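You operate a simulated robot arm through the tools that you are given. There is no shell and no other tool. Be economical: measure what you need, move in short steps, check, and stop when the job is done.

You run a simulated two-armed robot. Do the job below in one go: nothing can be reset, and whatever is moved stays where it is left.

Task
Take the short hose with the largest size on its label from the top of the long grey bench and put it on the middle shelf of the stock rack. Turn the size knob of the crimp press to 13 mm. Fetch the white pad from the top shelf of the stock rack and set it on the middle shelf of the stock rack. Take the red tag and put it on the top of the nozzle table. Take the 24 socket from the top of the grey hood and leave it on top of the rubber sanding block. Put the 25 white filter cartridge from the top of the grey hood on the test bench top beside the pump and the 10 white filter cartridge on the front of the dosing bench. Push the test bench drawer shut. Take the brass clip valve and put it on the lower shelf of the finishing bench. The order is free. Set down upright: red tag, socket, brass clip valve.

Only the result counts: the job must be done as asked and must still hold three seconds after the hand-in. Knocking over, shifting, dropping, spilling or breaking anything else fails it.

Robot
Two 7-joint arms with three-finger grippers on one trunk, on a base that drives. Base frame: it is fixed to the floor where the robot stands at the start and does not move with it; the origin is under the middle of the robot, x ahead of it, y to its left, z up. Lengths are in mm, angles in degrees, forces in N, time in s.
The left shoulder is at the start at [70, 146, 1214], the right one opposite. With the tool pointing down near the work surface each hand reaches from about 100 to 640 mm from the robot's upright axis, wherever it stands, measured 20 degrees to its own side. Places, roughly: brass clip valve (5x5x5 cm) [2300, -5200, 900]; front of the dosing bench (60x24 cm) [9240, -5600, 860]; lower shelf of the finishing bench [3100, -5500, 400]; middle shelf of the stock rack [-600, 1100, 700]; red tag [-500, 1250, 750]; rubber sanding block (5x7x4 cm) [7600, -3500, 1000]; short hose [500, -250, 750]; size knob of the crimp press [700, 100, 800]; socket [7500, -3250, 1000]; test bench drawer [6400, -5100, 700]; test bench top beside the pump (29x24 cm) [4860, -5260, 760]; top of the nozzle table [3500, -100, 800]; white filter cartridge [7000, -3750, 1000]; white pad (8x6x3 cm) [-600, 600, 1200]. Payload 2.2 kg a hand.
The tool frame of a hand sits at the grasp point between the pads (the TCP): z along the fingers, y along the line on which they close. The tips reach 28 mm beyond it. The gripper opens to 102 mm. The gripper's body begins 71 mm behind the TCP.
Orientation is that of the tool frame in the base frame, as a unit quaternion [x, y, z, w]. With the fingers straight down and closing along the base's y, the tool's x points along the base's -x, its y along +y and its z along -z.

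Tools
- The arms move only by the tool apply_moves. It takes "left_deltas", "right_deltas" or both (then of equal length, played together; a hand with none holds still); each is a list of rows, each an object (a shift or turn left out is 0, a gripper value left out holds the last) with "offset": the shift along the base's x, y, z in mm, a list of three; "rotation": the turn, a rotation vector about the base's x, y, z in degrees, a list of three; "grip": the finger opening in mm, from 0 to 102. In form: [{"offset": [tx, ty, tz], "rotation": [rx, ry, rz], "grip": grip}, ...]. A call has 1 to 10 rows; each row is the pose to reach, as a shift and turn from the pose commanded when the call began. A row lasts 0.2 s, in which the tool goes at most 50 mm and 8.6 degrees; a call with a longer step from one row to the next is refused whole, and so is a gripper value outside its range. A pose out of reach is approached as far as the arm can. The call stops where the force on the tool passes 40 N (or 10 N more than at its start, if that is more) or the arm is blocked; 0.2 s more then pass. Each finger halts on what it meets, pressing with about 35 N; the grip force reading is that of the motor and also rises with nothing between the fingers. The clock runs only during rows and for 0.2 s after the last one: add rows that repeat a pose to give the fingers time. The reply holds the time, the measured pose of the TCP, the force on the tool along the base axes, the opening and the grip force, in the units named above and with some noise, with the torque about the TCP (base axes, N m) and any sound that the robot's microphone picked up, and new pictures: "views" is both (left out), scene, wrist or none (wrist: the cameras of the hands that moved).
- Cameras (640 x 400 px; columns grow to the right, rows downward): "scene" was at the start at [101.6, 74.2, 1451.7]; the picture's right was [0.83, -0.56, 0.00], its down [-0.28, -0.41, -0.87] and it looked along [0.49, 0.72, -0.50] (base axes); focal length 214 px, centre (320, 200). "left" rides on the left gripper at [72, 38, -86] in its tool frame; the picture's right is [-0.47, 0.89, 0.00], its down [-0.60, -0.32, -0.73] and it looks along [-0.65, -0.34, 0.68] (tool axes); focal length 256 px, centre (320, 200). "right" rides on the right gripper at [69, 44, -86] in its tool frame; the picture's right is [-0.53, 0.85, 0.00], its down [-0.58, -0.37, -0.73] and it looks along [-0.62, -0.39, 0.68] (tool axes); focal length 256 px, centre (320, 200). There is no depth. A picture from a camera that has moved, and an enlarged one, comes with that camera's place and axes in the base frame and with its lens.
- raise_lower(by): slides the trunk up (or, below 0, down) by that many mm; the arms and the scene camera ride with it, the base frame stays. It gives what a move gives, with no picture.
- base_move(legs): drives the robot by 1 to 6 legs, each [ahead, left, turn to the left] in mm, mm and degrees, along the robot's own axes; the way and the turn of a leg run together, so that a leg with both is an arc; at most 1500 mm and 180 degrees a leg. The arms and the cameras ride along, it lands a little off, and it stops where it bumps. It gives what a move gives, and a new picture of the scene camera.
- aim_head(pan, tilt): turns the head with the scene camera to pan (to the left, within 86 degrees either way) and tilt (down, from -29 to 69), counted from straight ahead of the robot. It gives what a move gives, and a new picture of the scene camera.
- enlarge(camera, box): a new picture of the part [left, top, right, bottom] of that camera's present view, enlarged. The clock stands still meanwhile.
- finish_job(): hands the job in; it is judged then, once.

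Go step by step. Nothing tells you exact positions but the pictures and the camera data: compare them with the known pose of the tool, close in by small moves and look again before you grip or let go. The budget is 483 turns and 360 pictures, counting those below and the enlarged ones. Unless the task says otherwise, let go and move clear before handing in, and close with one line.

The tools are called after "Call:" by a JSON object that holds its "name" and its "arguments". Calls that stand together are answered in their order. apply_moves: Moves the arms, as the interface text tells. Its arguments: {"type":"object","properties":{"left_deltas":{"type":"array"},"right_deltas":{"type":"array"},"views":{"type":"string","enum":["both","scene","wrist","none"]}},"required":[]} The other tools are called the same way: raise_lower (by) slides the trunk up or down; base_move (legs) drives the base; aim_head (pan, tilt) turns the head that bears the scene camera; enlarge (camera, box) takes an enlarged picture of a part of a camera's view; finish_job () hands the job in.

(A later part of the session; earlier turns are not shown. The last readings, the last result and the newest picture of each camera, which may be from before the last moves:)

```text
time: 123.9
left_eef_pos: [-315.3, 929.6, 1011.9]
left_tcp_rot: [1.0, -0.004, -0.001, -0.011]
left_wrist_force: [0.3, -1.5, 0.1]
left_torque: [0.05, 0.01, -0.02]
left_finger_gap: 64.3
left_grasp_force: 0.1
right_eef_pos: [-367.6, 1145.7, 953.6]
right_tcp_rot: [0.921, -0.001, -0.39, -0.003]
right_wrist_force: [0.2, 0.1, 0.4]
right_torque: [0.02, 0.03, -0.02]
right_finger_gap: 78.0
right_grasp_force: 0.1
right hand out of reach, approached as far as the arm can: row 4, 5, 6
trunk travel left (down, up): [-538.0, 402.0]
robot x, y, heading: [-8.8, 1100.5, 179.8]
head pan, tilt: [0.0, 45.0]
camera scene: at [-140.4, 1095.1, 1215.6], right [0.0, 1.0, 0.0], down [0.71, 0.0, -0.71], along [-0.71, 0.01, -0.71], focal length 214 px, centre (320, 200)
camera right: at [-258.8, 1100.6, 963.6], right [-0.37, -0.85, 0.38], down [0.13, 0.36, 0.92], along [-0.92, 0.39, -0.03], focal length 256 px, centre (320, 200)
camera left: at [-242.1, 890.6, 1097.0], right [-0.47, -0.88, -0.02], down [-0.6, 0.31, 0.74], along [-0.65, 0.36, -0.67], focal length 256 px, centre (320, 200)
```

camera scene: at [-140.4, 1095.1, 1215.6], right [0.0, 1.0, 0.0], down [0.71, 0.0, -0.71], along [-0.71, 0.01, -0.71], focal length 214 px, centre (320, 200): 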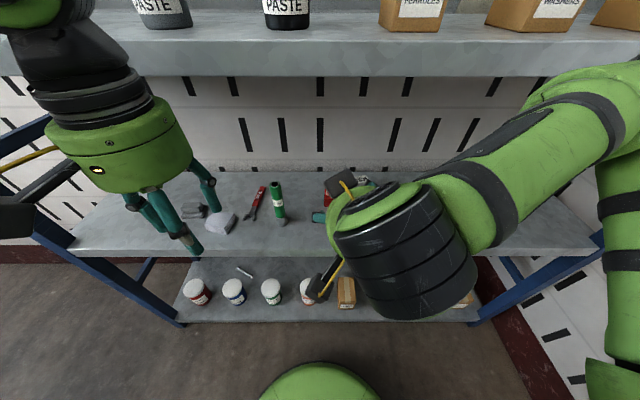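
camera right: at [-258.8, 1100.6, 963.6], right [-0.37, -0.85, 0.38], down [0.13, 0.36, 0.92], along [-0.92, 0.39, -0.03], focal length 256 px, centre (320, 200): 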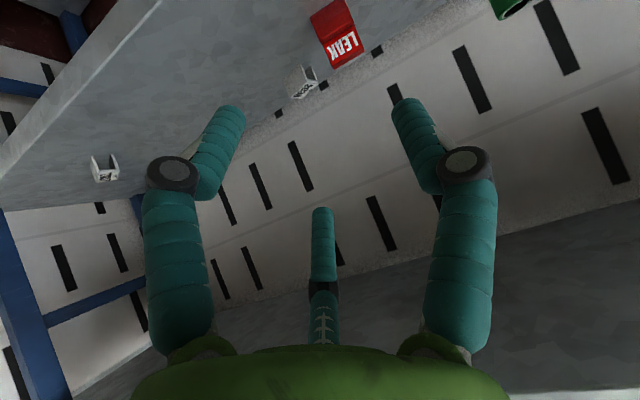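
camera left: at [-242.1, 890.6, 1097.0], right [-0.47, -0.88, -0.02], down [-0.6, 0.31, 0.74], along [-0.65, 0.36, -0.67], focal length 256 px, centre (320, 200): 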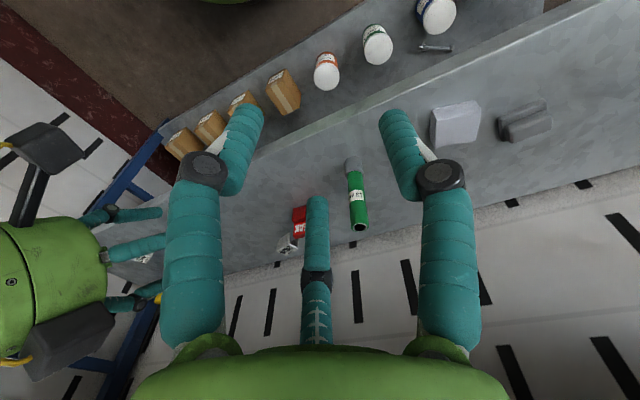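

Call:
{"name": "raise_lower", "arguments": {"by": -80}}

Call:
{"name": "base_move", "arguments": {"legs": [[70, 0, 0]]}}

Call:
{"name": "apply_moves", "arguments": {"right_deltas": [{"offset": [-40, 0, -15]}, {"offset": [-80, -2, -30]}, {"offset": [-110, -5, -50]}], "views": "both"}}

```text
time: 125.0
left_eef_pos: [-314.4, 933.4, 932.7]
left_tcp_rot: [1.0, -0.004, -0.002, -0.011]
left_wrist_force: [0.2, -0.2, 0.3]
left_torque: [-0.01, 0.04, -0.02]
left_finger_gap: 63.5
left_grasp_force: 0.1
right_eef_pos: [-366.4, 1150.7, 874.6]
right_tcp_rot: [0.921, -0.002, -0.39, -0.002]
right_wrist_force: [0.0, 0.7, -0.4]
right_torque: [0.01, 0.01, -0.02]
right_finger_gap: 78.0
right_grasp_force: 0.1
trunk travel left (down, up): [-458.0, 482.0]
robot x, y, heading: [-8.5, 1097.7, 179.6]
head pan, tilt: [0.0, 45.0]
```

```text
time: 126.1
left_eef_pos: [-383.9, 935.3, 932.2]
left_tcp_rot: [1.0, -0.004, -0.001, -0.01]
left_wrist_force: [0.2, 0.8, -0.1]
left_torque: [0.02, -0.02, 0.02]
left_finger_gap: 64.1
left_grasp_force: 0.0
right_eef_pos: [-436.6, 1148.6, 873.0]
right_tcp_rot: [0.921, -0.002, -0.39, -0.001]
right_wrist_force: [-0.5, 0.0, -0.3]
right_torque: [0.0, -0.02, 0.01]
right_finger_gap: 78.1
right_grasp_force: 0.1
trunk travel left (down, up): [-458.0, 482.0]
robot x, y, heading: [-80.6, 1099.8, 179.7]
head pan, tilt: [0.0, 45.0]
camera scene: at [-210.0, 1098.7, 1135.6], right [0.0, 1.0, 0.0], down [0.71, 0.0, -0.71], along [-0.71, 0.0, -0.71], focal length 214 px, centre (320, 200)
```

scene: 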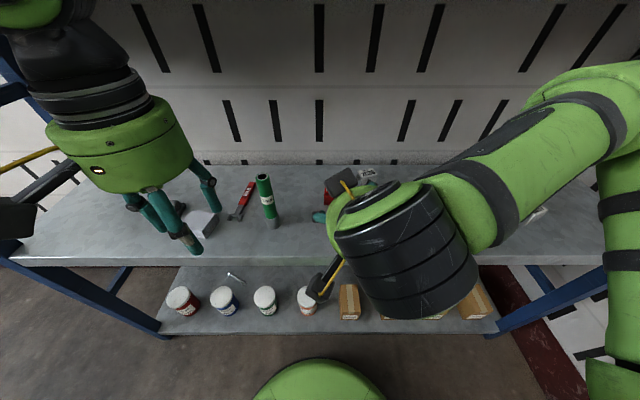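

```text
time: 126.9
left_eef_pos: [-383.7, 933.3, 932.5]
left_tcp_rot: [1.0, -0.004, -0.003, -0.009]
left_wrist_force: [-0.5, 0.2, 0.7]
left_torque: [-0.02, -0.02, -0.01]
left_finger_gap: 63.9
left_grasp_force: 0.1
right_eef_pos: [-547.2, 1143.0, 822.9]
right_tcp_rot: [0.921, -0.001, -0.391, -0.002]
right_wrist_force: [-0.1, 0.7, -0.4]
right_torque: [-0.02, -0.03, 0.0]
right_finger_gap: 77.5
right_grasp_force: 0.1
trunk travel left (down, up): [-458.0, 482.0]
robot x, y, heading: [-78.2, 1103.0, 179.6]
head pan, tilt: [0.0, 45.0]
camera scene: at [-210.1, 1098.8, 1135.6], right [0.0, 1.0, 0.0], down [0.71, 0.0, -0.71], along [-0.71, 0.0, -0.71], focal length 214 px, centre (320, 200)
camera right: at [-439.0, 1098.8, 833.3], right [-0.37, -0.84, 0.38], down [0.13, 0.36, 0.92], along [-0.92, 0.39, -0.03], focal length 256 px, centre (320, 200)
```

scene: 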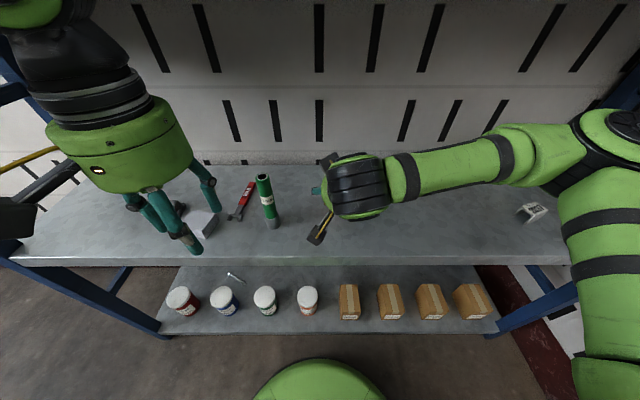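
right: 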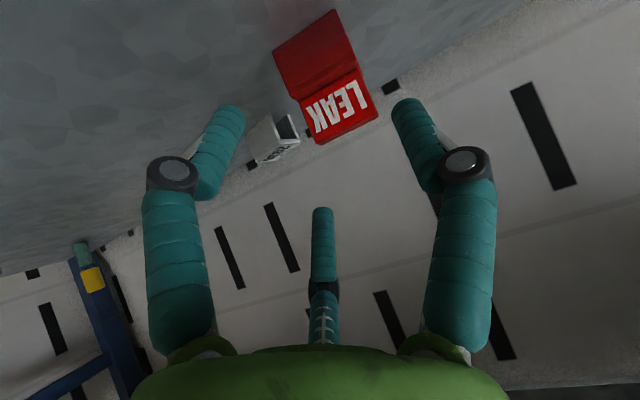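

Call:
{"name": "apply_moves", "arguments": {"right_deltas": [{"offset": [-35, -2, -22]}, {"offset": [-65, -4, -42]}, {"offset": [-88, -5, -60]}], "views": "wrist"}}

```text
time: 127.7
left_eef_pos: [-381.7, 934.7, 933.1]
left_tcp_rot: [1.0, -0.004, -0.003, -0.009]
left_wrist_force: [0.6, -0.2, 0.3]
left_torque: [-0.04, 0.01, 0.04]
left_finger_gap: 64.0
left_grasp_force: 0.0
right_eef_pos: [-633.7, 1139.2, 764.4]
right_tcp_rot: [0.92, -0.001, -0.392, -0.001]
right_wrist_force: [4.3, 0.7, 7.1]
right_torque: [0.29, -0.05, -0.13]
right_finger_gap: 81.7
right_grasp_force: 1.7
trunk travel left (down, up): [-458.0, 482.0]
robot x, y, heading: [-77.7, 1101.3, 179.7]
head pan, tilt: [0.0, 45.0]
camera right: at [-524.9, 1093.5, 775.2], right [-0.37, -0.84, 0.38], down [0.13, 0.36, 0.92], along [-0.92, 0.39, -0.03], focal length 256 px, centre (320, 200)
```

right: 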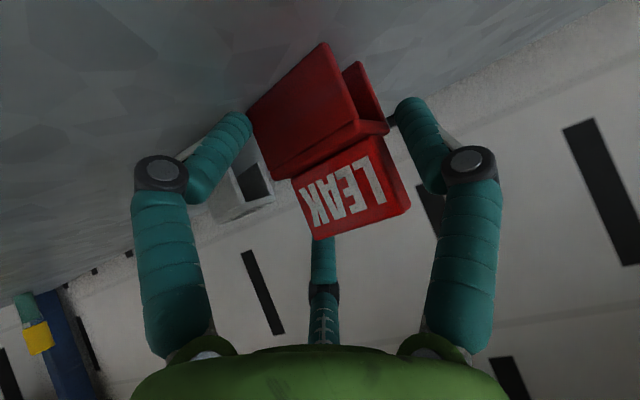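

Call:
{"name": "apply_moves", "arguments": {"right_deltas": [{"offset": [12, 0, 12], "grip": 90}, {"offset": [12, -4, 12], "grip": 102}, {"offset": [12, -6, 12], "grip": 102}, {"offset": [0, -6, 2]}, {"offset": [-8, -6, -6]}], "views": "wrist"}}

```text
time: 128.9
left_eef_pos: [-381.1, 935.1, 933.5]
left_tcp_rot: [1.0, -0.004, -0.004, -0.009]
left_wrist_force: [0.6, -1.3, -0.1]
left_torque: [-0.02, -0.02, 0.0]
left_finger_gap: 63.9
left_grasp_force: 0.0
right_eef_pos: [-642.3, 1134.2, 758.4]
right_tcp_rot: [0.92, -0.003, -0.391, -0.002]
right_wrist_force: [9.5, 3.4, 14.7]
right_torque: [0.68, -0.67, -0.28]
right_finger_gap: 101.8
right_grasp_force: 0.0
trunk travel left (down, up): [-458.0, 482.0]
robot x, y, heading: [-78.3, 1098.6, 179.8]
head pan, tilt: [0.0, 45.0]
camera right: at [-532.7, 1088.5, 769.5], right [-0.37, -0.84, 0.38], down [0.13, 0.36, 0.92], along [-0.92, 0.39, -0.03], focal length 256 px, centre (320, 200)
```

right: 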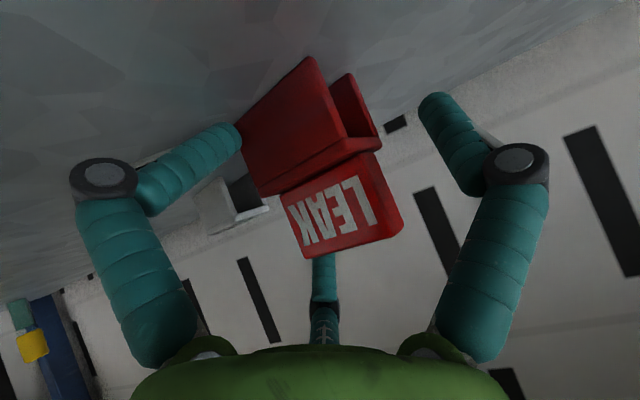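

I notice the visible three-finger hand is what really collides (lower finger touching shelf). I'll back off, roll the hand so its finger pair lies horizontal, and re-approach.

Call:
{"name": "apply_moves", "arguments": {"right_deltas": [{"offset": [20, 0, 20]}, {"offset": [40, 0, 40], "rotation": [6, 0, 6]}, {"offset": [50, 0, 45], "rotation": [12, 0, 11.5]}, {"offset": [50, 0, 45], "rotation": [18, 0, 17]}, {"offset": [50, 0, 45], "rotation": [23, 0, 22]}], "views": "wrist"}}

```text
time: 130.1
left_eef_pos: [-384.1, 934.0, 932.6]
left_tcp_rot: [1.0, -0.004, -0.001, -0.009]
left_wrist_force: [0.4, -0.8, -0.4]
left_torque: [0.02, 0.0, -0.01]
left_finger_gap: 64.0
left_grasp_force: 0.0
right_eef_pos: [-592.5, 1133.4, 802.1]
right_tcp_rot: [0.885, 0.251, -0.375, -0.11]
right_wrist_force: [0.5, -1.2, -0.1]
right_torque: [-0.02, 0.03, -0.01]
right_finger_gap: 102.2
right_grasp_force: 0.0
trunk travel left (down, up): [-458.0, 482.0]
robot x, y, heading: [-78.9, 1101.6, 179.6]
head pan, tilt: [0.0, 45.0]
camera right: at [-475.1, 1131.1, 803.5], right [-0.01, -1.0, 0.0], down [0.05, 0.0, 1.0], along [-1.0, 0.01, 0.05], focal length 256 px, centre (320, 200)
```

right: 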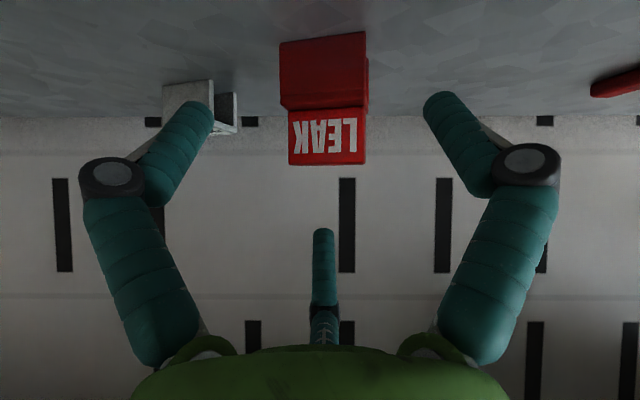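

Call:
{"name": "apply_moves", "arguments": {"right_deltas": [{"offset": [-20, -4, -8], "grip": 90}, {"offset": [-40, -5, -16], "grip": 85}, {"offset": [-55, -5, -24]}], "views": "wrist"}}

```text
time: 130.9
left_eef_pos: [-382.9, 935.4, 931.6]
left_tcp_rot: [1.0, -0.004, -0.001, -0.01]
left_wrist_force: [-0.2, -0.4, -0.6]
left_torque: [0.0, 0.0, 0.02]
left_finger_gap: 63.8
left_grasp_force: 0.1
right_eef_pos: [-648.6, 1126.2, 779.4]
right_tcp_rot: [0.886, 0.249, -0.376, -0.111]
right_wrist_force: [0.2, -0.2, -0.3]
right_torque: [-0.05, 0.0, -0.01]
right_finger_gap: 84.9
right_grasp_force: 0.0
trunk travel left (down, up): [-458.0, 482.0]
robot x, y, heading: [-78.9, 1094.3, 179.7]
head pan, tilt: [0.0, 45.0]
camera right: at [-530.4, 1125.1, 779.5], right [-0.01, -1.0, 0.0], down [0.05, 0.0, 1.0], along [-1.0, 0.01, 0.05], focal length 256 px, centre (320, 200)
```

right: 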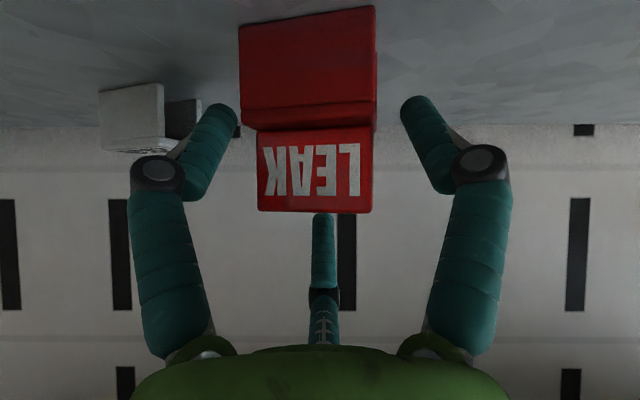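

Call:
{"name": "apply_moves", "arguments": {"right_deltas": [{"offset": [-3, 3, 0], "grip": 70}, {"offset": [-3, 3, 0], "grip": 50}, {"offset": [-3, 3, 0], "grip": 40}, {"offset": [-3, 3, 0], "grip": 40}], "views": "wrist"}}

```text
time: 131.9
left_eef_pos: [-382.7, 933.1, 933.3]
left_tcp_rot: [1.0, -0.005, -0.002, -0.01]
left_wrist_force: [0.8, -0.1, -0.1]
left_torque: [0.05, 0.01, -0.02]
left_finger_gap: 63.7
left_grasp_force: 0.1
right_eef_pos: [-650.5, 1130.5, 779.1]
right_tcp_rot: [0.886, 0.25, -0.376, -0.11]
right_wrist_force: [0.4, 0.3, 0.9]
right_torque: [-0.03, 0.0, -0.04]
right_finger_gap: 58.1
right_grasp_force: 34.8
trunk travel left (down, up): [-458.0, 482.0]
robot x, y, heading: [-78.3, 1100.4, 179.6]
head pan, tilt: [0.0, 45.0]
camera right: at [-533.2, 1128.4, 780.0], right [-0.01, -1.0, 0.0], down [0.05, 0.0, 1.0], along [-1.0, 0.01, 0.05], focal length 256 px, centre (320, 200)
```

right: 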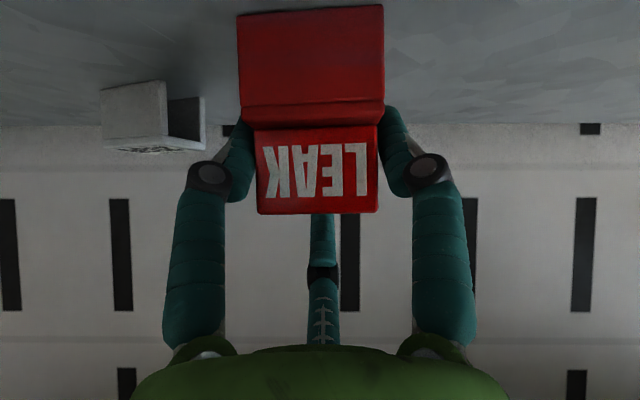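

Call:
{"name": "raise_lower", "arguments": {"by": 25}}

Call:
{"name": "apply_moves", "arguments": {"right_deltas": [{"offset": [0, 0, 0]}], "views": "wrist"}}

```text
time: 132.6
left_eef_pos: [-382.7, 934.9, 957.2]
left_tcp_rot: [1.0, -0.003, -0.002, -0.009]
left_wrist_force: [0.0, -0.2, -0.6]
left_torque: [0.01, 0.0, -0.02]
left_finger_gap: 63.8
left_grasp_force: 0.1
right_eef_pos: [-651.6, 1131.4, 803.6]
right_tcp_rot: [0.886, 0.251, -0.375, -0.11]
right_wrist_force: [-0.4, 0.4, -0.8]
right_torque: [0.02, -0.02, -0.02]
right_finger_gap: 58.0
right_grasp_force: 34.6
trunk travel left (down, up): [-483.0, 457.0]
robot x, y, heading: [-80.4, 1099.6, 179.7]
head pan, tilt: [0.0, 45.0]
```

```text
time: 133.0
left_eef_pos: [-383.5, 935.2, 958.3]
left_tcp_rot: [1.0, -0.003, -0.002, -0.01]
left_wrist_force: [-0.3, 0.0, 0.3]
left_torque: [0.01, 0.01, 0.02]
left_finger_gap: 63.9
left_grasp_force: 0.1
right_eef_pos: [-650.7, 1130.7, 804.3]
right_tcp_rot: [0.886, 0.25, -0.376, -0.11]
right_wrist_force: [-0.2, -0.6, -1.1]
right_torque: [-0.01, 0.03, -0.01]
right_finger_gap: 58.2
right_grasp_force: 35.5
trunk travel left (down, up): [-483.0, 457.0]
robot x, y, heading: [-74.6, 1100.9, 180.0]
head pan, tilt: [0.0, 45.0]
camera right: at [-533.1, 1128.3, 805.0], right [-0.01, -1.0, 0.0], down [0.05, 0.0, 1.0], along [-1.0, 0.01, 0.05], focal length 256 px, centre (320, 200)
```

right: 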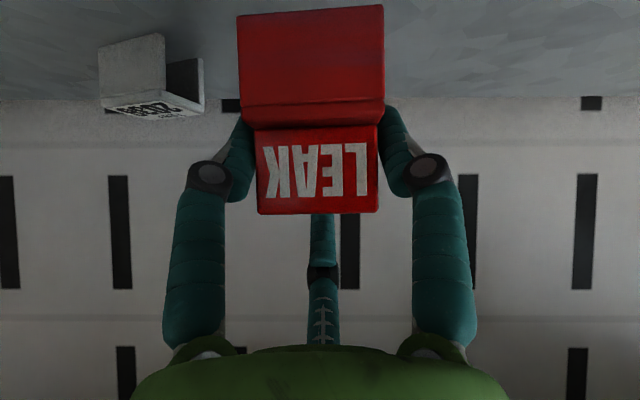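

Call:
{"name": "base_move", "arguments": {"legs": [[-400, 0, 0], [0, 250, 0]]}}

Call:
{"name": "raise_lower", "arguments": {"by": 240}}

Call:
{"name": "apply_moves", "arguments": {"right_deltas": [{"offset": [45, 15, 0]}, {"offset": [90, 30, 0]}, {"offset": [135, 45, 0]}, {"offset": [180, 60, 0]}, {"offset": [210, 70, 0]}], "views": "both"}}

```text
time: 136.9
left_eef_pos: [15.0, 682.7, 958.2]
left_tcp_rot: [1.0, -0.003, -0.002, -0.009]
left_wrist_force: [0.0, -0.9, -1.0]
left_torque: [-0.01, -0.02, -0.01]
left_finger_gap: 64.2
left_grasp_force: 0.0
right_eef_pos: [-252.2, 878.0, 804.1]
right_tcp_rot: [0.885, 0.252, -0.376, -0.109]
right_wrist_force: [0.5, 0.1, -0.6]
right_torque: [-0.02, 0.02, 0.0]
right_finger_gap: 58.3
right_grasp_force: 35.2
trunk travel left (down, up): [-483.0, 457.0]
robot x, y, heading: [317.3, 846.5, 180.1]
head pan, tilt: [0.0, 45.0]
camera scene: at [188.9, 847.0, 1160.7], right [0.0, 1.0, 0.0], down [0.71, 0.0, -0.71], along [-0.71, 0.0, -0.71], focal length 214 px, centre (320, 200)
```

scene: 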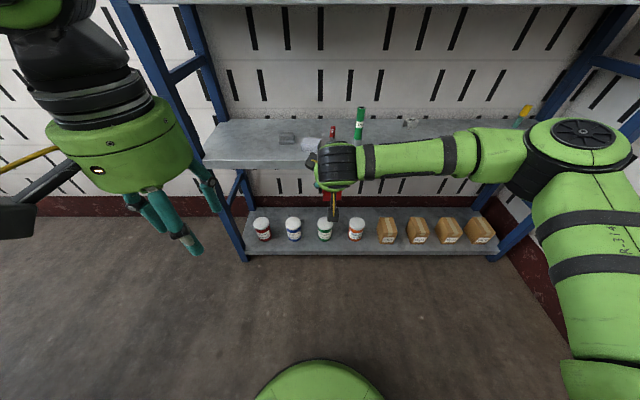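

```text
time: 139.4
left_eef_pos: [15.8, 681.7, 1197.4]
left_tcp_rot: [1.0, -0.003, -0.001, -0.009]
left_wrist_force: [-0.3, 0.0, 0.7]
left_torque: [0.0, 0.02, -0.02]
left_finger_gap: 64.0
left_grasp_force: 0.0
right_eef_pos: [-252.2, 879.1, 1044.0]
right_tcp_rot: [0.885, 0.252, -0.375, -0.109]
right_wrist_force: [0.8, -0.3, -0.5]
right_torque: [-0.04, -0.01, -0.03]
right_finger_gap: 58.2
right_grasp_force: 35.2
trunk travel left (down, up): [-723.0, 217.0]
robot x, y, heading: [318.5, 852.6, 179.8]
head pan, tilt: [0.0, 45.0]
```

```text
time: 140.6
left_eef_pos: [15.1, 681.0, 1197.2]
left_tcp_rot: [1.0, -0.001, -0.001, -0.01]
left_wrist_force: [0.1, -0.2, 0.1]
left_torque: [0.05, -0.01, -0.01]
left_finger_gap: 63.9
left_grasp_force: 0.1
right_eef_pos: [-90.8, 917.3, 1044.3]
right_tcp_rot: [0.885, 0.252, -0.376, -0.109]
right_wrist_force: [0.2, -0.3, -0.8]
right_torque: [-0.01, 0.03, 0.01]
right_finger_gap: 58.1
right_grasp_force: 34.6
right hand out of reach, approached as far as the arm can: row 4, 5
trunk travel left (down, up): [-723.0, 217.0]
robot x, y, heading: [319.2, 849.2, 180.0]
head pan, tilt: [0.0, 45.0]
camera scene: at [188.2, 846.1, 1400.6], right [0.0, 1.0, 0.0], down [0.71, 0.0, -0.71], along [-0.71, 0.0, -0.71], focal length 214 px, centre (320, 200)
camera right: at [27.1, 914.7, 1045.8], right [-0.01, -1.0, 0.0], down [0.05, 0.0, 1.0], along [-1.0, 0.01, 0.05], focal length 256 px, centre (320, 200)
```

scene: 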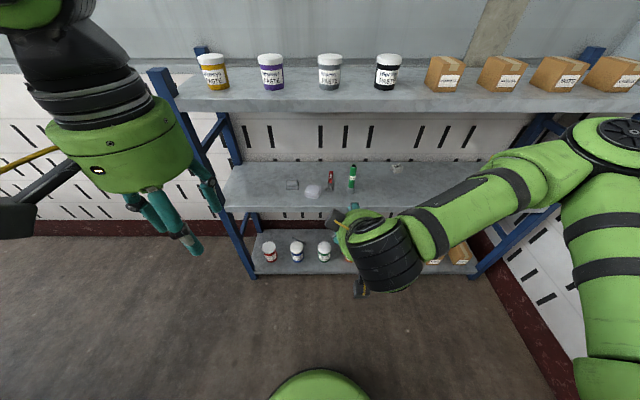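
right: 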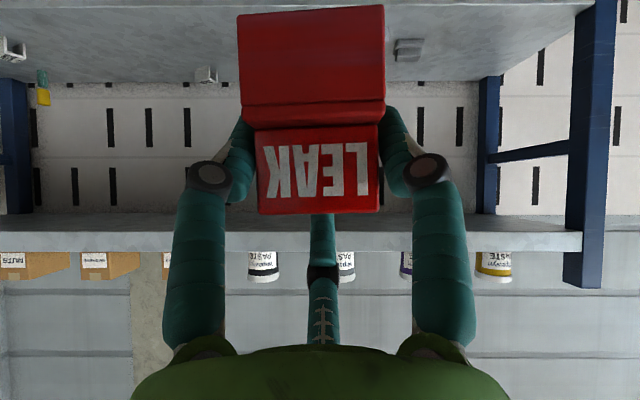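

Rack work looks done. I turn toward +x and look for the nozzle table.

Call:
{"name": "base_move", "arguments": {"legs": [[-400, 0, 0], [0, 0, -90], [0, 0, -90]]}}

Call:
{"name": "aim_head", "arguments": {"pan": -20, "tilt": 15}}

```text
time: 150.7
left_eef_pos: [1018.7, 1014.4, 1197.6]
left_tcp_rot: [0.0, 1.0, -0.01, 0.002]
left_wrist_force: [0.4, -0.1, -0.8]
left_torque: [-0.02, -0.03, -0.01]
left_finger_gap: 63.9
left_grasp_force: 0.2
right_eef_pos: [1126.2, 780.3, 1044.7]
right_tcp_rot: [-0.253, 0.885, -0.109, 0.376]
right_wrist_force: [0.1, -0.1, 0.0]
right_torque: [-0.03, -0.01, -0.01]
right_finger_gap: 58.2
right_grasp_force: 35.2
trunk travel left (down, up): [-723.0, 217.0]
robot x, y, heading: [716.6, 844.4, 0.3]
head pan, tilt: [0.0, 45.0]
camera scene: at [848.2, 847.3, 1400.7], right [0.0, -1.0, 0.0], down [-0.71, 0.0, -0.71], along [0.71, 0.0, -0.71], focal length 214 px, centre (320, 200)
```

scene: 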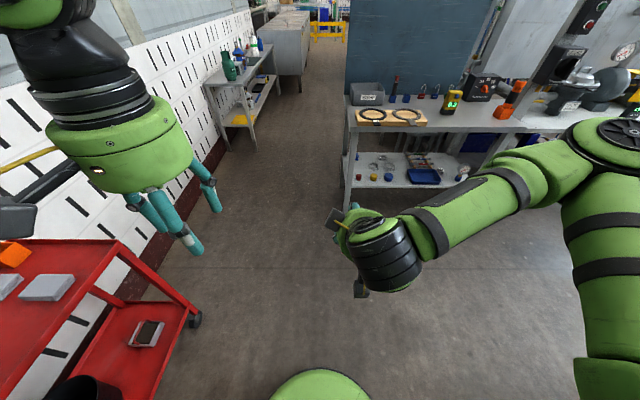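

```text
time: 151.6
left_eef_pos: [1020.0, 1014.6, 1197.5]
left_tcp_rot: [-0.001, 1.0, -0.009, 0.002]
left_wrist_force: [0.5, 0.2, -0.4]
left_torque: [0.01, 0.0, -0.03]
left_finger_gap: 64.0
left_grasp_force: 0.0
right_eef_pos: [1126.3, 778.8, 1043.8]
right_tcp_rot: [-0.253, 0.885, -0.109, 0.376]
right_wrist_force: [-0.5, 0.3, -0.7]
right_torque: [0.0, 0.0, -0.03]
right_finger_gap: 58.2
right_grasp_force: 35.2
trunk travel left (down, up): [-723.0, 217.0]
robot x, y, heading: [717.3, 847.1, 0.2]
head pan, tilt: [-20.0, 15.0]
camera scene: at [854.8, 815.4, 1447.4], right [-0.34, -0.94, 0.0], down [-0.24, 0.09, -0.97], along [0.91, -0.33, -0.26], focal length 214 px, centre (320, 200)
```

scene: 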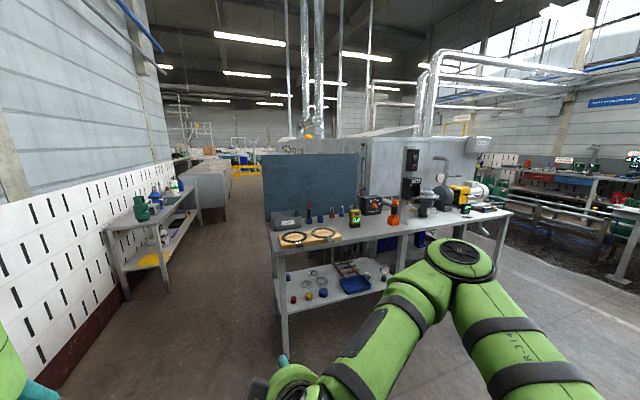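

Call:
{"name": "base_move", "arguments": {"legs": [[700, 50, 0], [1000, 350, 0], [1000, 0, 0]]}}

Call:
{"name": "aim_head", "arguments": {"pan": -70, "tilt": 25}}

```text
time: 165.3
left_eef_pos: [3704.2, 1432.5, 1197.3]
left_tcp_rot: [-0.002, 1.0, -0.009, 0.002]
left_wrist_force: [-0.3, 0.2, 0.5]
left_torque: [-0.01, 0.0, 0.01]
left_finger_gap: 63.8
left_grasp_force: 0.0
right_eef_pos: [3810.1, 1197.9, 1045.1]
right_tcp_rot: [-0.256, 0.884, -0.107, 0.376]
right_wrist_force: [-0.1, 1.1, -0.2]
right_torque: [-0.05, -0.01, 0.01]
right_finger_gap: 58.2
right_grasp_force: 34.8
trunk travel left (down, up): [-723.0, 217.0]
robot x, y, heading: [3399.1, 1266.2, 0.6]
head pan, tilt: [-20.0, 15.0]
camera scene: at [3540.0, 1231.8, 1447.5], right [-0.33, -0.94, 0.0], down [-0.24, 0.09, -0.97], along [0.91, -0.32, -0.26], focal length 214 px, centre (320, 200)
```

scene: 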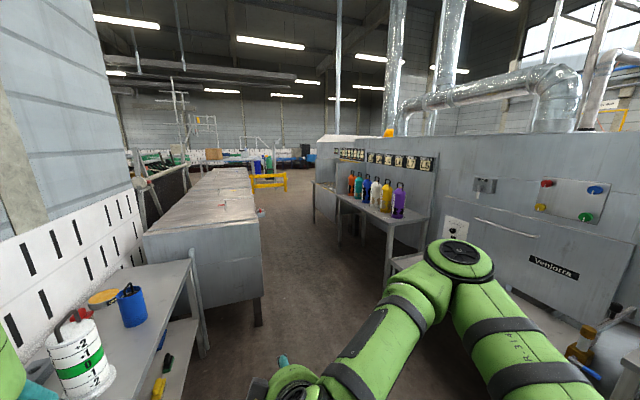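

```text
time: 166.5
left_eef_pos: [3704.3, 1432.2, 1196.9]
left_tcp_rot: [-0.002, 1.0, -0.011, 0.002]
left_wrist_force: [0.2, -0.4, -0.3]
left_torque: [0.0, 0.0, -0.02]
left_finger_gap: 64.1
left_grasp_force: 0.0
right_eef_pos: [3812.0, 1196.9, 1045.3]
right_tcp_rot: [-0.256, 0.884, -0.108, 0.376]
right_wrist_force: [-0.3, 0.8, 0.5]
right_torque: [0.02, 0.02, 0.01]
right_finger_gap: 58.3
right_grasp_force: 34.5
trunk travel left (down, up): [-723.0, 217.0]
robot x, y, heading: [3404.4, 1267.9, 0.4]
head pan, tilt: [-70.0, 25.0]
camera scene: at [3484.9, 1176.8, 1431.3], right [-0.94, -0.35, 0.0], down [-0.15, 0.4, -0.91], along [0.32, -0.85, -0.42], focal length 214 px, centre (320, 200)
```

scene: 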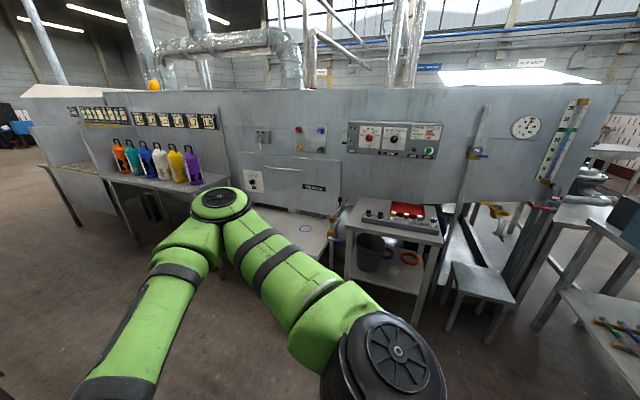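

Call:
{"name": "enlarge", "arguments": {"camera": "scene", "box": [300, 180, 480, 320]}}

```text
2.86 times, centred on (390, 250) of scene
camera zoom: at [3484.9, 1176.8, 1431.3], right [-0.94, -0.35, 0.0], down [-0.15, 0.4, -0.91], along [0.32, -0.85, -0.42], focal length 613 px, centre (120, 57)
```

zoom: 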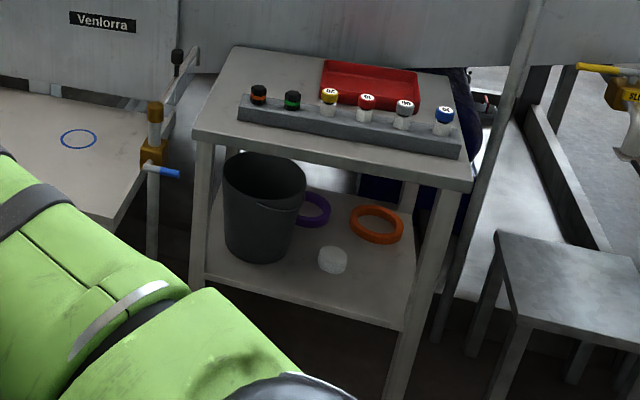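

Call:
{"name": "base_move", "arguments": {"legs": [[0, 0, -90], [300, 340, 0]]}}

Call:
{"name": "aim_head", "arguments": {"pan": 0, "tilt": 40}}

```text
time: 173.0
left_eef_pos: [3904.7, 662.9, 1198.0]
left_tcp_rot: [0.708, 0.706, -0.008, -0.004]
left_wrist_force: [-0.3, 0.3, 0.1]
left_torque: [0.04, -0.01, 0.01]
left_finger_gap: 64.0
left_grasp_force: 0.2
right_eef_pos: [3670.1, 558.9, 1044.7]
right_tcp_rot: [0.447, 0.804, -0.343, 0.188]
right_wrist_force: [0.5, 0.3, 0.4]
right_torque: [0.01, -0.01, 0.02]
right_finger_gap: 58.3
right_grasp_force: 34.8
trunk travel left (down, up): [-723.0, 217.0]
robot x, y, heading: [3736.8, 967.8, -89.9]
head pan, tilt: [-70.0, 25.0]
camera scene: at [3652.7, 884.6, 1431.2], right [-0.34, 0.94, 0.0], down [0.4, 0.14, -0.91], along [-0.85, -0.31, -0.42], focal length 214 px, centre (320, 200)
```

scene: 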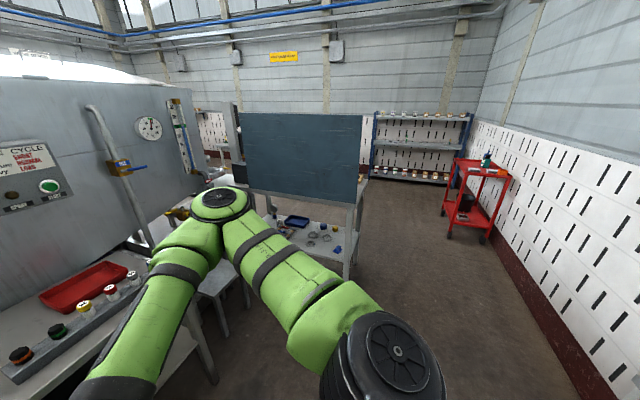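

```text
time: 174.4
left_eef_pos: [3906.1, 662.2, 1197.3]
left_tcp_rot: [0.707, 0.707, -0.009, -0.005]
left_wrist_force: [0.4, -0.4, -0.3]
left_torque: [0.02, -0.02, -0.01]
left_finger_gap: 64.0
left_grasp_force: 0.2
right_eef_pos: [3669.4, 556.4, 1044.4]
right_tcp_rot: [0.447, 0.805, -0.343, 0.188]
right_wrist_force: [-0.1, 0.1, -0.6]
right_torque: [0.01, -0.04, 0.02]
right_finger_gap: 57.9
right_grasp_force: 35.0
trunk travel left (down, up): [-723.0, 217.0]
robot x, y, heading: [3736.8, 967.8, -89.8]
head pan, tilt: [0.0, 40.0]
camera scene: at [3740.2, 830.4, 1407.9], right [-1.0, 0.0, 0.0], down [0.0, 0.64, -0.77], along [0.0, -0.77, -0.64], focal length 214 px, centre (320, 200)
```

scene: 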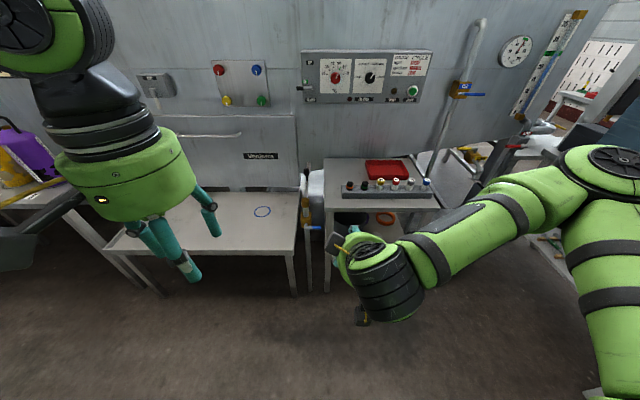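

Call:
{"name": "base_move", "arguments": {"legs": [[230, 0, 0]]}}

Call:
{"name": "enlarge", "arguments": {"camera": "scene", "box": [280, 150, 460, 260]}}

```text
time: 176.2
left_eef_pos: [3906.5, 434.7, 1198.5]
left_tcp_rot: [0.708, 0.706, -0.008, -0.005]
left_wrist_force: [0.5, 0.3, -0.5]
left_torque: [0.0, 0.01, 0.03]
left_finger_gap: 64.2
left_grasp_force: 0.0
right_eef_pos: [3671.9, 327.2, 1044.6]
right_tcp_rot: [0.447, 0.804, -0.343, 0.189]
right_wrist_force: [-0.3, -0.1, -0.2]
right_torque: [0.0, -0.01, 0.0]
right_finger_gap: 58.3
right_grasp_force: 34.9
trunk travel left (down, up): [-723.0, 217.0]
robot x, y, heading: [3740.4, 738.1, -90.0]
head pan, tilt: [0.0, 40.0]
camera scene: at [3741.0, 602.0, 1408.1], right [-1.0, 0.0, 0.0], down [0.0, 0.64, -0.77], along [0.0, -0.77, -0.64], focal length 214 px, centre (320, 200)
```

scene: 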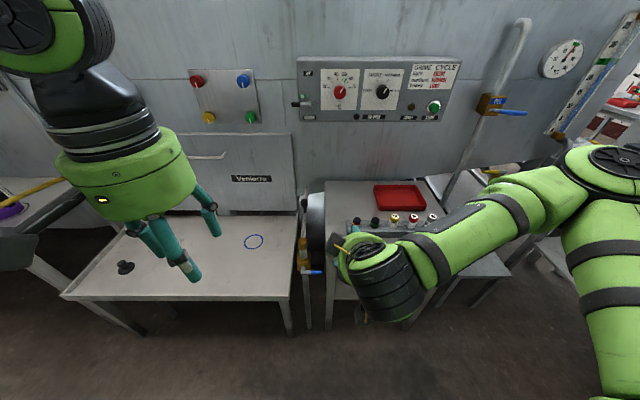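

```text
3.56 times, centred on (370, 205) of scene
camera zoom: at [3741.0, 602.0, 1408.1], right [-1.0, 0.0, 0.0], down [0.0, 0.64, -0.77], along [0.0, -0.77, -0.64], focal length 763 px, centre (142, 182)
```

zoom: 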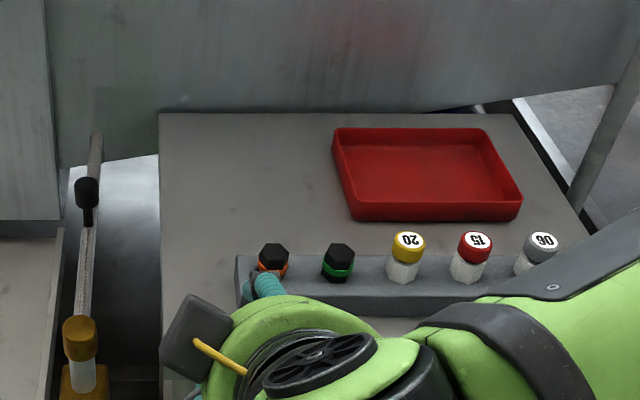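

Call:
{"name": "base_move", "arguments": {"legs": [[238, 0, 0]]}}

Call:
{"name": "apply_moves", "arguments": {"right_deltas": [{"offset": [0, -40, 0]}, {"offset": [0, -80, -10]}, {"offset": [0, -120, -20]}, {"offset": [0, -160, -30]}], "views": "both"}}

```text
time: 177.9
left_eef_pos: [3905.4, 194.2, 1198.5]
left_tcp_rot: [0.709, 0.705, -0.008, -0.005]
left_wrist_force: [0.9, 0.7, -1.5]
left_torque: [0.01, 0.03, -0.02]
left_finger_gap: 64.1
left_grasp_force: 0.1
right_eef_pos: [3672.0, 88.2, 1045.2]
right_tcp_rot: [0.447, 0.805, -0.343, 0.189]
right_wrist_force: [-0.4, -0.1, -1.3]
right_torque: [-0.02, 0.02, 0.02]
right_finger_gap: 58.1
right_grasp_force: 34.9
trunk travel left (down, up): [-723.0, 217.0]
robot x, y, heading: [3740.4, 495.9, -90.0]
head pan, tilt: [0.0, 40.0]
camera scene: at [3741.4, 362.7, 1408.1], right [-1.0, 0.0, 0.0], down [0.0, 0.64, -0.77], along [0.0, -0.77, -0.64], focal length 214 px, centre (320, 200)
```

scene: 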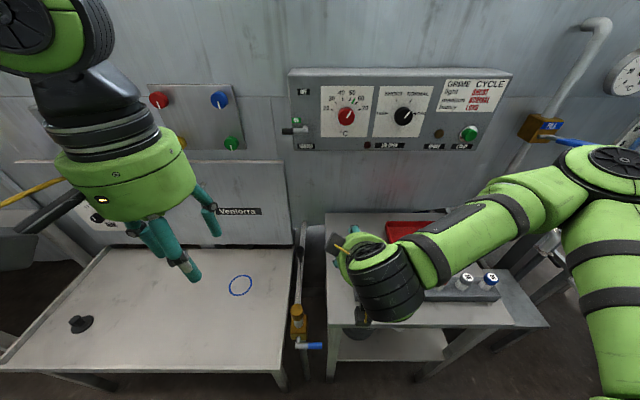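

```text
time: 178.9
left_eef_pos: [3907.6, 192.7, 1196.9]
left_tcp_rot: [0.709, 0.706, -0.008, -0.006]
left_wrist_force: [-0.2, -0.4, -0.1]
left_torque: [0.05, -0.02, -0.02]
left_finger_gap: 64.2
left_grasp_force: 0.1
right_eef_pos: [3670.9, -73.3, 1013.4]
right_tcp_rot: [0.447, 0.805, -0.343, 0.188]
right_wrist_force: [-0.4, -0.5, 0.4]
right_torque: [0.01, -0.01, 0.01]
right_finger_gap: 58.2
right_grasp_force: 35.2
trunk travel left (down, up): [-723.0, 217.0]
robot x, y, heading: [3744.0, 501.5, -89.9]
head pan, tilt: [0.0, 40.0]
camera scene: at [3741.5, 359.9, 1407.8], right [-1.0, 0.0, 0.0], down [0.0, 0.64, -0.77], along [0.0, -0.77, -0.64], focal length 214 px, centre (320, 200)
camera right: at [3670.6, 43.6, 1014.9], right [1.0, 0.0, 0.0], down [0.0, 0.05, 1.0], along [0.0, -1.0, 0.05], focal length 256 px, centre (320, 200)
```

scene: 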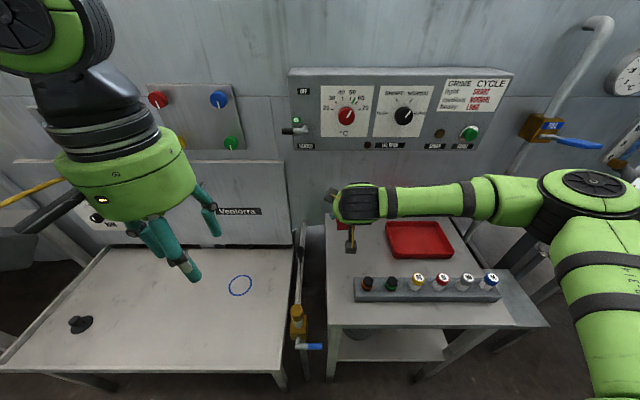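
right: 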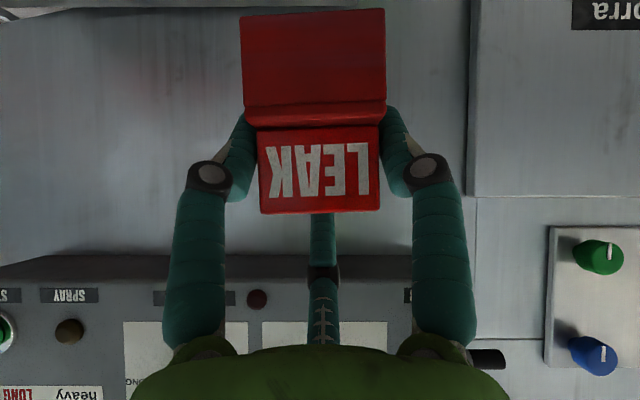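

Call:
{"name": "raise_lower", "arguments": {"by": -120}}

Call:
{"name": "apply_moves", "arguments": {"right_deltas": [{"offset": [0, 0, -8]}], "views": "both"}}

```text
time: 180.4
left_eef_pos: [3906.1, 194.3, 1078.6]
left_tcp_rot: [0.709, 0.705, -0.009, -0.005]
left_wrist_force: [0.4, 0.0, -0.5]
left_torque: [0.0, 0.0, -0.05]
left_finger_gap: 64.1
left_grasp_force: 0.1
right_eef_pos: [3672.1, -73.1, 893.2]
right_tcp_rot: [0.447, 0.804, -0.343, 0.189]
right_wrist_force: [-0.2, 0.2, -0.7]
right_torque: [-0.04, -0.01, -0.01]
right_finger_gap: 58.1
right_grasp_force: 34.7
trunk travel left (down, up): [-603.0, 337.0]
robot x, y, heading: [3743.6, 498.7, -89.8]
head pan, tilt: [0.0, 40.0]
```

```text
time: 180.8
left_eef_pos: [3905.9, 193.6, 1077.3]
left_tcp_rot: [0.708, 0.706, -0.008, -0.005]
left_wrist_force: [-0.6, -0.3, -0.1]
left_torque: [-0.01, -0.01, -0.02]
left_finger_gap: 63.9
left_grasp_force: 0.0
right_eef_pos: [3671.5, -72.5, 885.6]
right_tcp_rot: [0.447, 0.805, -0.343, 0.188]
right_wrist_force: [-0.6, -0.3, 0.2]
right_torque: [-0.01, 0.0, 0.03]
right_finger_gap: 58.3
right_grasp_force: 35.3
trunk travel left (down, up): [-603.0, 337.0]
robot x, y, heading: [3738.4, 499.4, -89.7]
head pan, tilt: [0.0, 40.0]
camera scene: at [3741.4, 360.8, 1287.9], right [-1.0, 0.0, 0.0], down [0.0, 0.64, -0.77], along [0.0, -0.77, -0.64], focal length 214 px, centre (320, 200)
camera right: at [3670.7, 44.7, 887.1], right [1.0, -0.01, 0.0], down [0.0, 0.05, 1.0], along [-0.01, -1.0, 0.05], focal length 256 px, centre (320, 200)
```

scene: 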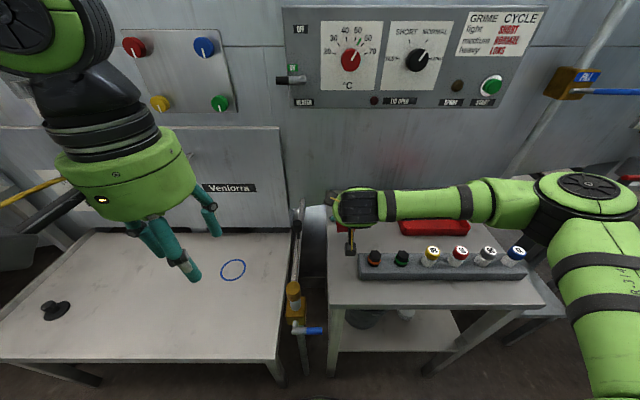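
right: 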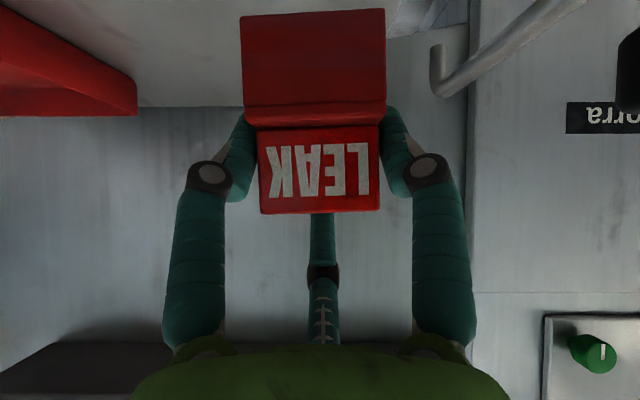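

Call:
{"name": "apply_moves", "arguments": {"right_deltas": [{"offset": [0, 0, -7]}, {"offset": [0, 0, -14]}, {"offset": [0, 0, -20]}], "views": "none"}}

```text
time: 181.7
left_eef_pos: [3906.3, 193.8, 1078.5]
left_tcp_rot: [0.708, 0.706, -0.008, -0.005]
left_wrist_force: [0.5, -0.2, -0.4]
left_torque: [0.01, 0.01, 0.0]
left_finger_gap: 63.8
left_grasp_force: 0.0
right_eef_pos: [3670.1, -72.1, 865.0]
right_tcp_rot: [0.446, 0.805, -0.343, 0.189]
right_wrist_force: [-0.6, 0.0, 0.6]
right_torque: [0.03, 0.02, 0.02]
right_finger_gap: 57.9
right_grasp_force: 34.7
trunk travel left (down, up): [-603.0, 337.0]
robot x, y, heading: [3744.5, 495.2, -90.0]
head pan, tilt: [0.0, 40.0]
```

Call:
{"name": "apply_moves", "arguments": {"right_deltas": [{"offset": [0, 0, -5]}, {"offset": [0, 0, -10]}, {"offset": [0, 0, -14]}], "views": "wrist"}}

```text
time: 182.4
left_eef_pos: [3906.3, 193.5, 1077.0]
left_tcp_rot: [0.708, 0.706, -0.009, -0.005]
left_wrist_force: [0.9, 0.5, 0.1]
left_torque: [0.0, 0.03, 0.01]
left_finger_gap: 63.9
left_grasp_force: 0.0
right_eef_pos: [3671.5, -72.8, 852.0]
right_tcp_rot: [0.447, 0.804, -0.344, 0.189]
right_wrist_force: [0.0, -0.3, -0.2]
right_torque: [0.03, 0.02, 0.0]
right_finger_gap: 58.1
right_grasp_force: 34.9
trunk travel left (down, up): [-603.0, 337.0]
robot x, y, heading: [3740.5, 499.6, -89.9]
head pan, tilt: [0.0, 40.0]
camera right: at [3670.8, 45.1, 853.2], right [1.0, -0.01, 0.0], down [0.0, 0.05, 1.0], along [-0.01, -1.0, 0.05], focal length 256 px, centre (320, 200)
```

right: 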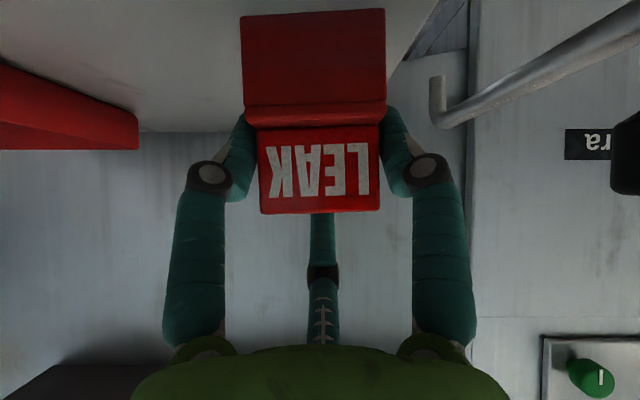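

Call:
{"name": "apply_moves", "arguments": {"right_deltas": [{"offset": [-8, 0, -5]}, {"offset": [-8, 0, -10]}, {"offset": [-8, 0, -15]}, {"offset": [-8, 0, -20]}], "views": "wrist"}}

```text
time: 183.4
left_eef_pos: [3906.3, 195.1, 1078.5]
left_tcp_rot: [0.708, 0.706, -0.009, -0.004]
left_wrist_force: [-0.2, 0.3, 0.4]
left_torque: [0.0, -0.03, 0.04]
left_finger_gap: 64.1
left_grasp_force: 0.1
right_eef_pos: [3662.6, -72.5, 837.6]
right_tcp_rot: [0.446, 0.802, -0.348, 0.193]
right_wrist_force: [-3.5, 2.0, 20.6]
right_torque: [0.43, -0.08, 0.05]
right_finger_gap: 58.2
right_grasp_force: 35.1
trunk travel left (down, up): [-603.0, 337.0]
robot x, y, heading: [3741.4, 500.4, -89.9]
head pan, tilt: [0.0, 40.0]
camera right: at [3662.5, 45.1, 837.5], right [1.0, -0.01, 0.0], down [0.0, 0.07, 1.0], along [-0.01, -1.0, 0.06], focal length 256 px, centre (320, 200)
```

right: 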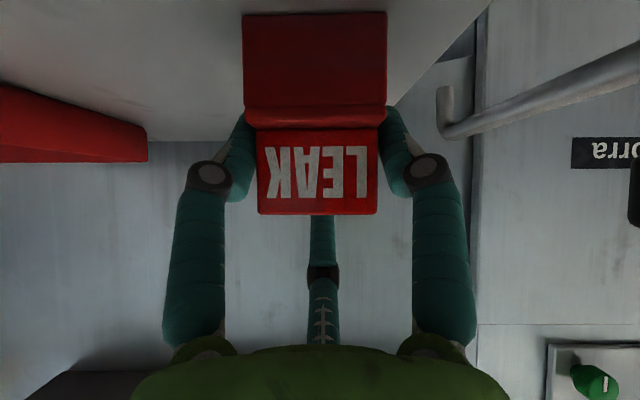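

Call:
{"name": "apply_moves", "arguments": {"right_deltas": [{"offset": [0, 0, 3]}, {"offset": [0, 0, 4]}, {"offset": [0, 0, 4], "grip": 64}, {"offset": [0, 0, 4], "grip": 74}, {"offset": [0, 0, 4], "grip": 84}, {"offset": [0, 0, 4], "grip": 84}], "views": "wrist"}}

```text
time: 184.8
left_eef_pos: [3907.4, 194.0, 1078.4]
left_tcp_rot: [0.708, 0.706, -0.009, -0.005]
left_wrist_force: [-0.3, 0.8, 0.3]
left_torque: [-0.03, 0.03, 0.02]
left_finger_gap: 64.1
left_grasp_force: 0.1
right_eef_pos: [3664.2, -73.0, 836.4]
right_tcp_rot: [0.446, 0.805, -0.343, 0.189]
right_wrist_force: [0.0, -0.1, 0.4]
right_torque: [-0.02, 0.0, -0.03]
right_finger_gap: 83.9
right_grasp_force: 0.0
trunk travel left (down, up): [-603.0, 337.0]
robot x, y, heading: [3736.9, 492.8, -90.0]
head pan, tilt: [0.0, 40.0]
camera right: at [3662.6, 45.0, 837.5], right [1.0, -0.01, 0.0], down [0.0, 0.05, 1.0], along [-0.01, -1.0, 0.05], focal length 256 px, centre (320, 200)
```

right: 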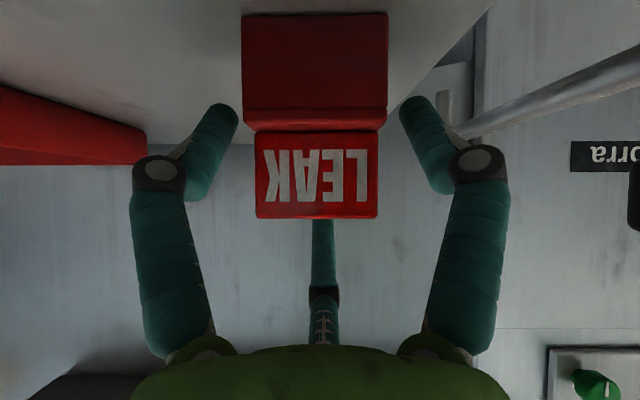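

Call:
{"name": "apply_moves", "arguments": {"right_deltas": [{"offset": [0, 15, 18]}, {"offset": [0, 30, 38]}, {"offset": [0, 40, 70]}, {"offset": [0, 50, 105]}, {"offset": [0, 60, 145]}, {"offset": [0, 90, 180]}, {"offset": [0, 130, 190]}, {"offset": [0, 170, 190]}], "views": "scene"}}

Call:
{"name": "enlarge", "arguments": {"camera": "scene", "box": [290, 170, 450, 280]}}

```text
time: 186.7
left_eef_pos: [3906.6, 194.7, 1076.2]
left_tcp_rot: [0.708, 0.706, -0.01, -0.004]
left_wrist_force: [0.1, -0.2, -0.5]
left_torque: [-0.01, 0.01, -0.03]
left_finger_gap: 63.7
left_grasp_force: 0.0
right_eef_pos: [3662.1, 97.1, 1026.9]
right_tcp_rot: [0.447, 0.804, -0.344, 0.188]
right_wrist_force: [-0.6, -0.6, 0.5]
right_torque: [0.03, 0.0, 0.01]
right_finger_gap: 83.9
right_grasp_force: 0.1
trunk travel left (down, up): [-603.0, 337.0]
robot x, y, heading: [3738.5, 496.1, -89.9]
head pan, tilt: [0.0, 40.0]
camera scene: at [3741.9, 362.0, 1288.0], right [-1.0, 0.0, 0.0], down [0.0, 0.64, -0.77], along [0.0, -0.77, -0.64], focal length 214 px, centre (320, 200)
```

scene: 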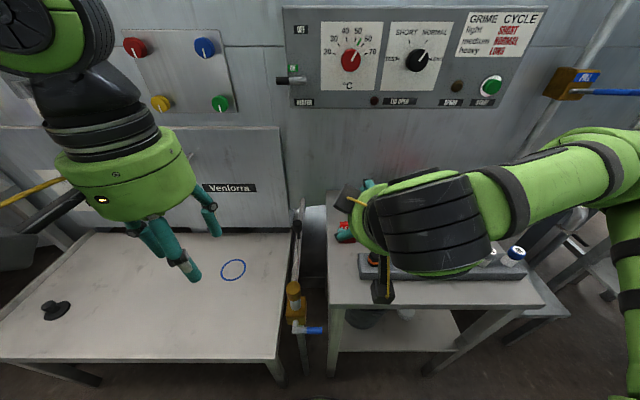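

```text
3.64 times, centred on (370, 225) of scene
camera zoom: at [3741.9, 362.0, 1288.0], right [-1.0, 0.0, 0.0], down [0.0, 0.64, -0.77], along [0.0, -0.77, -0.64], focal length 780 px, centre (138, 109)
```

zoom: 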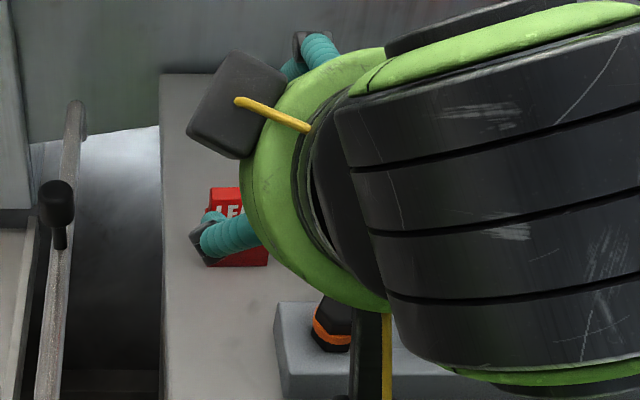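

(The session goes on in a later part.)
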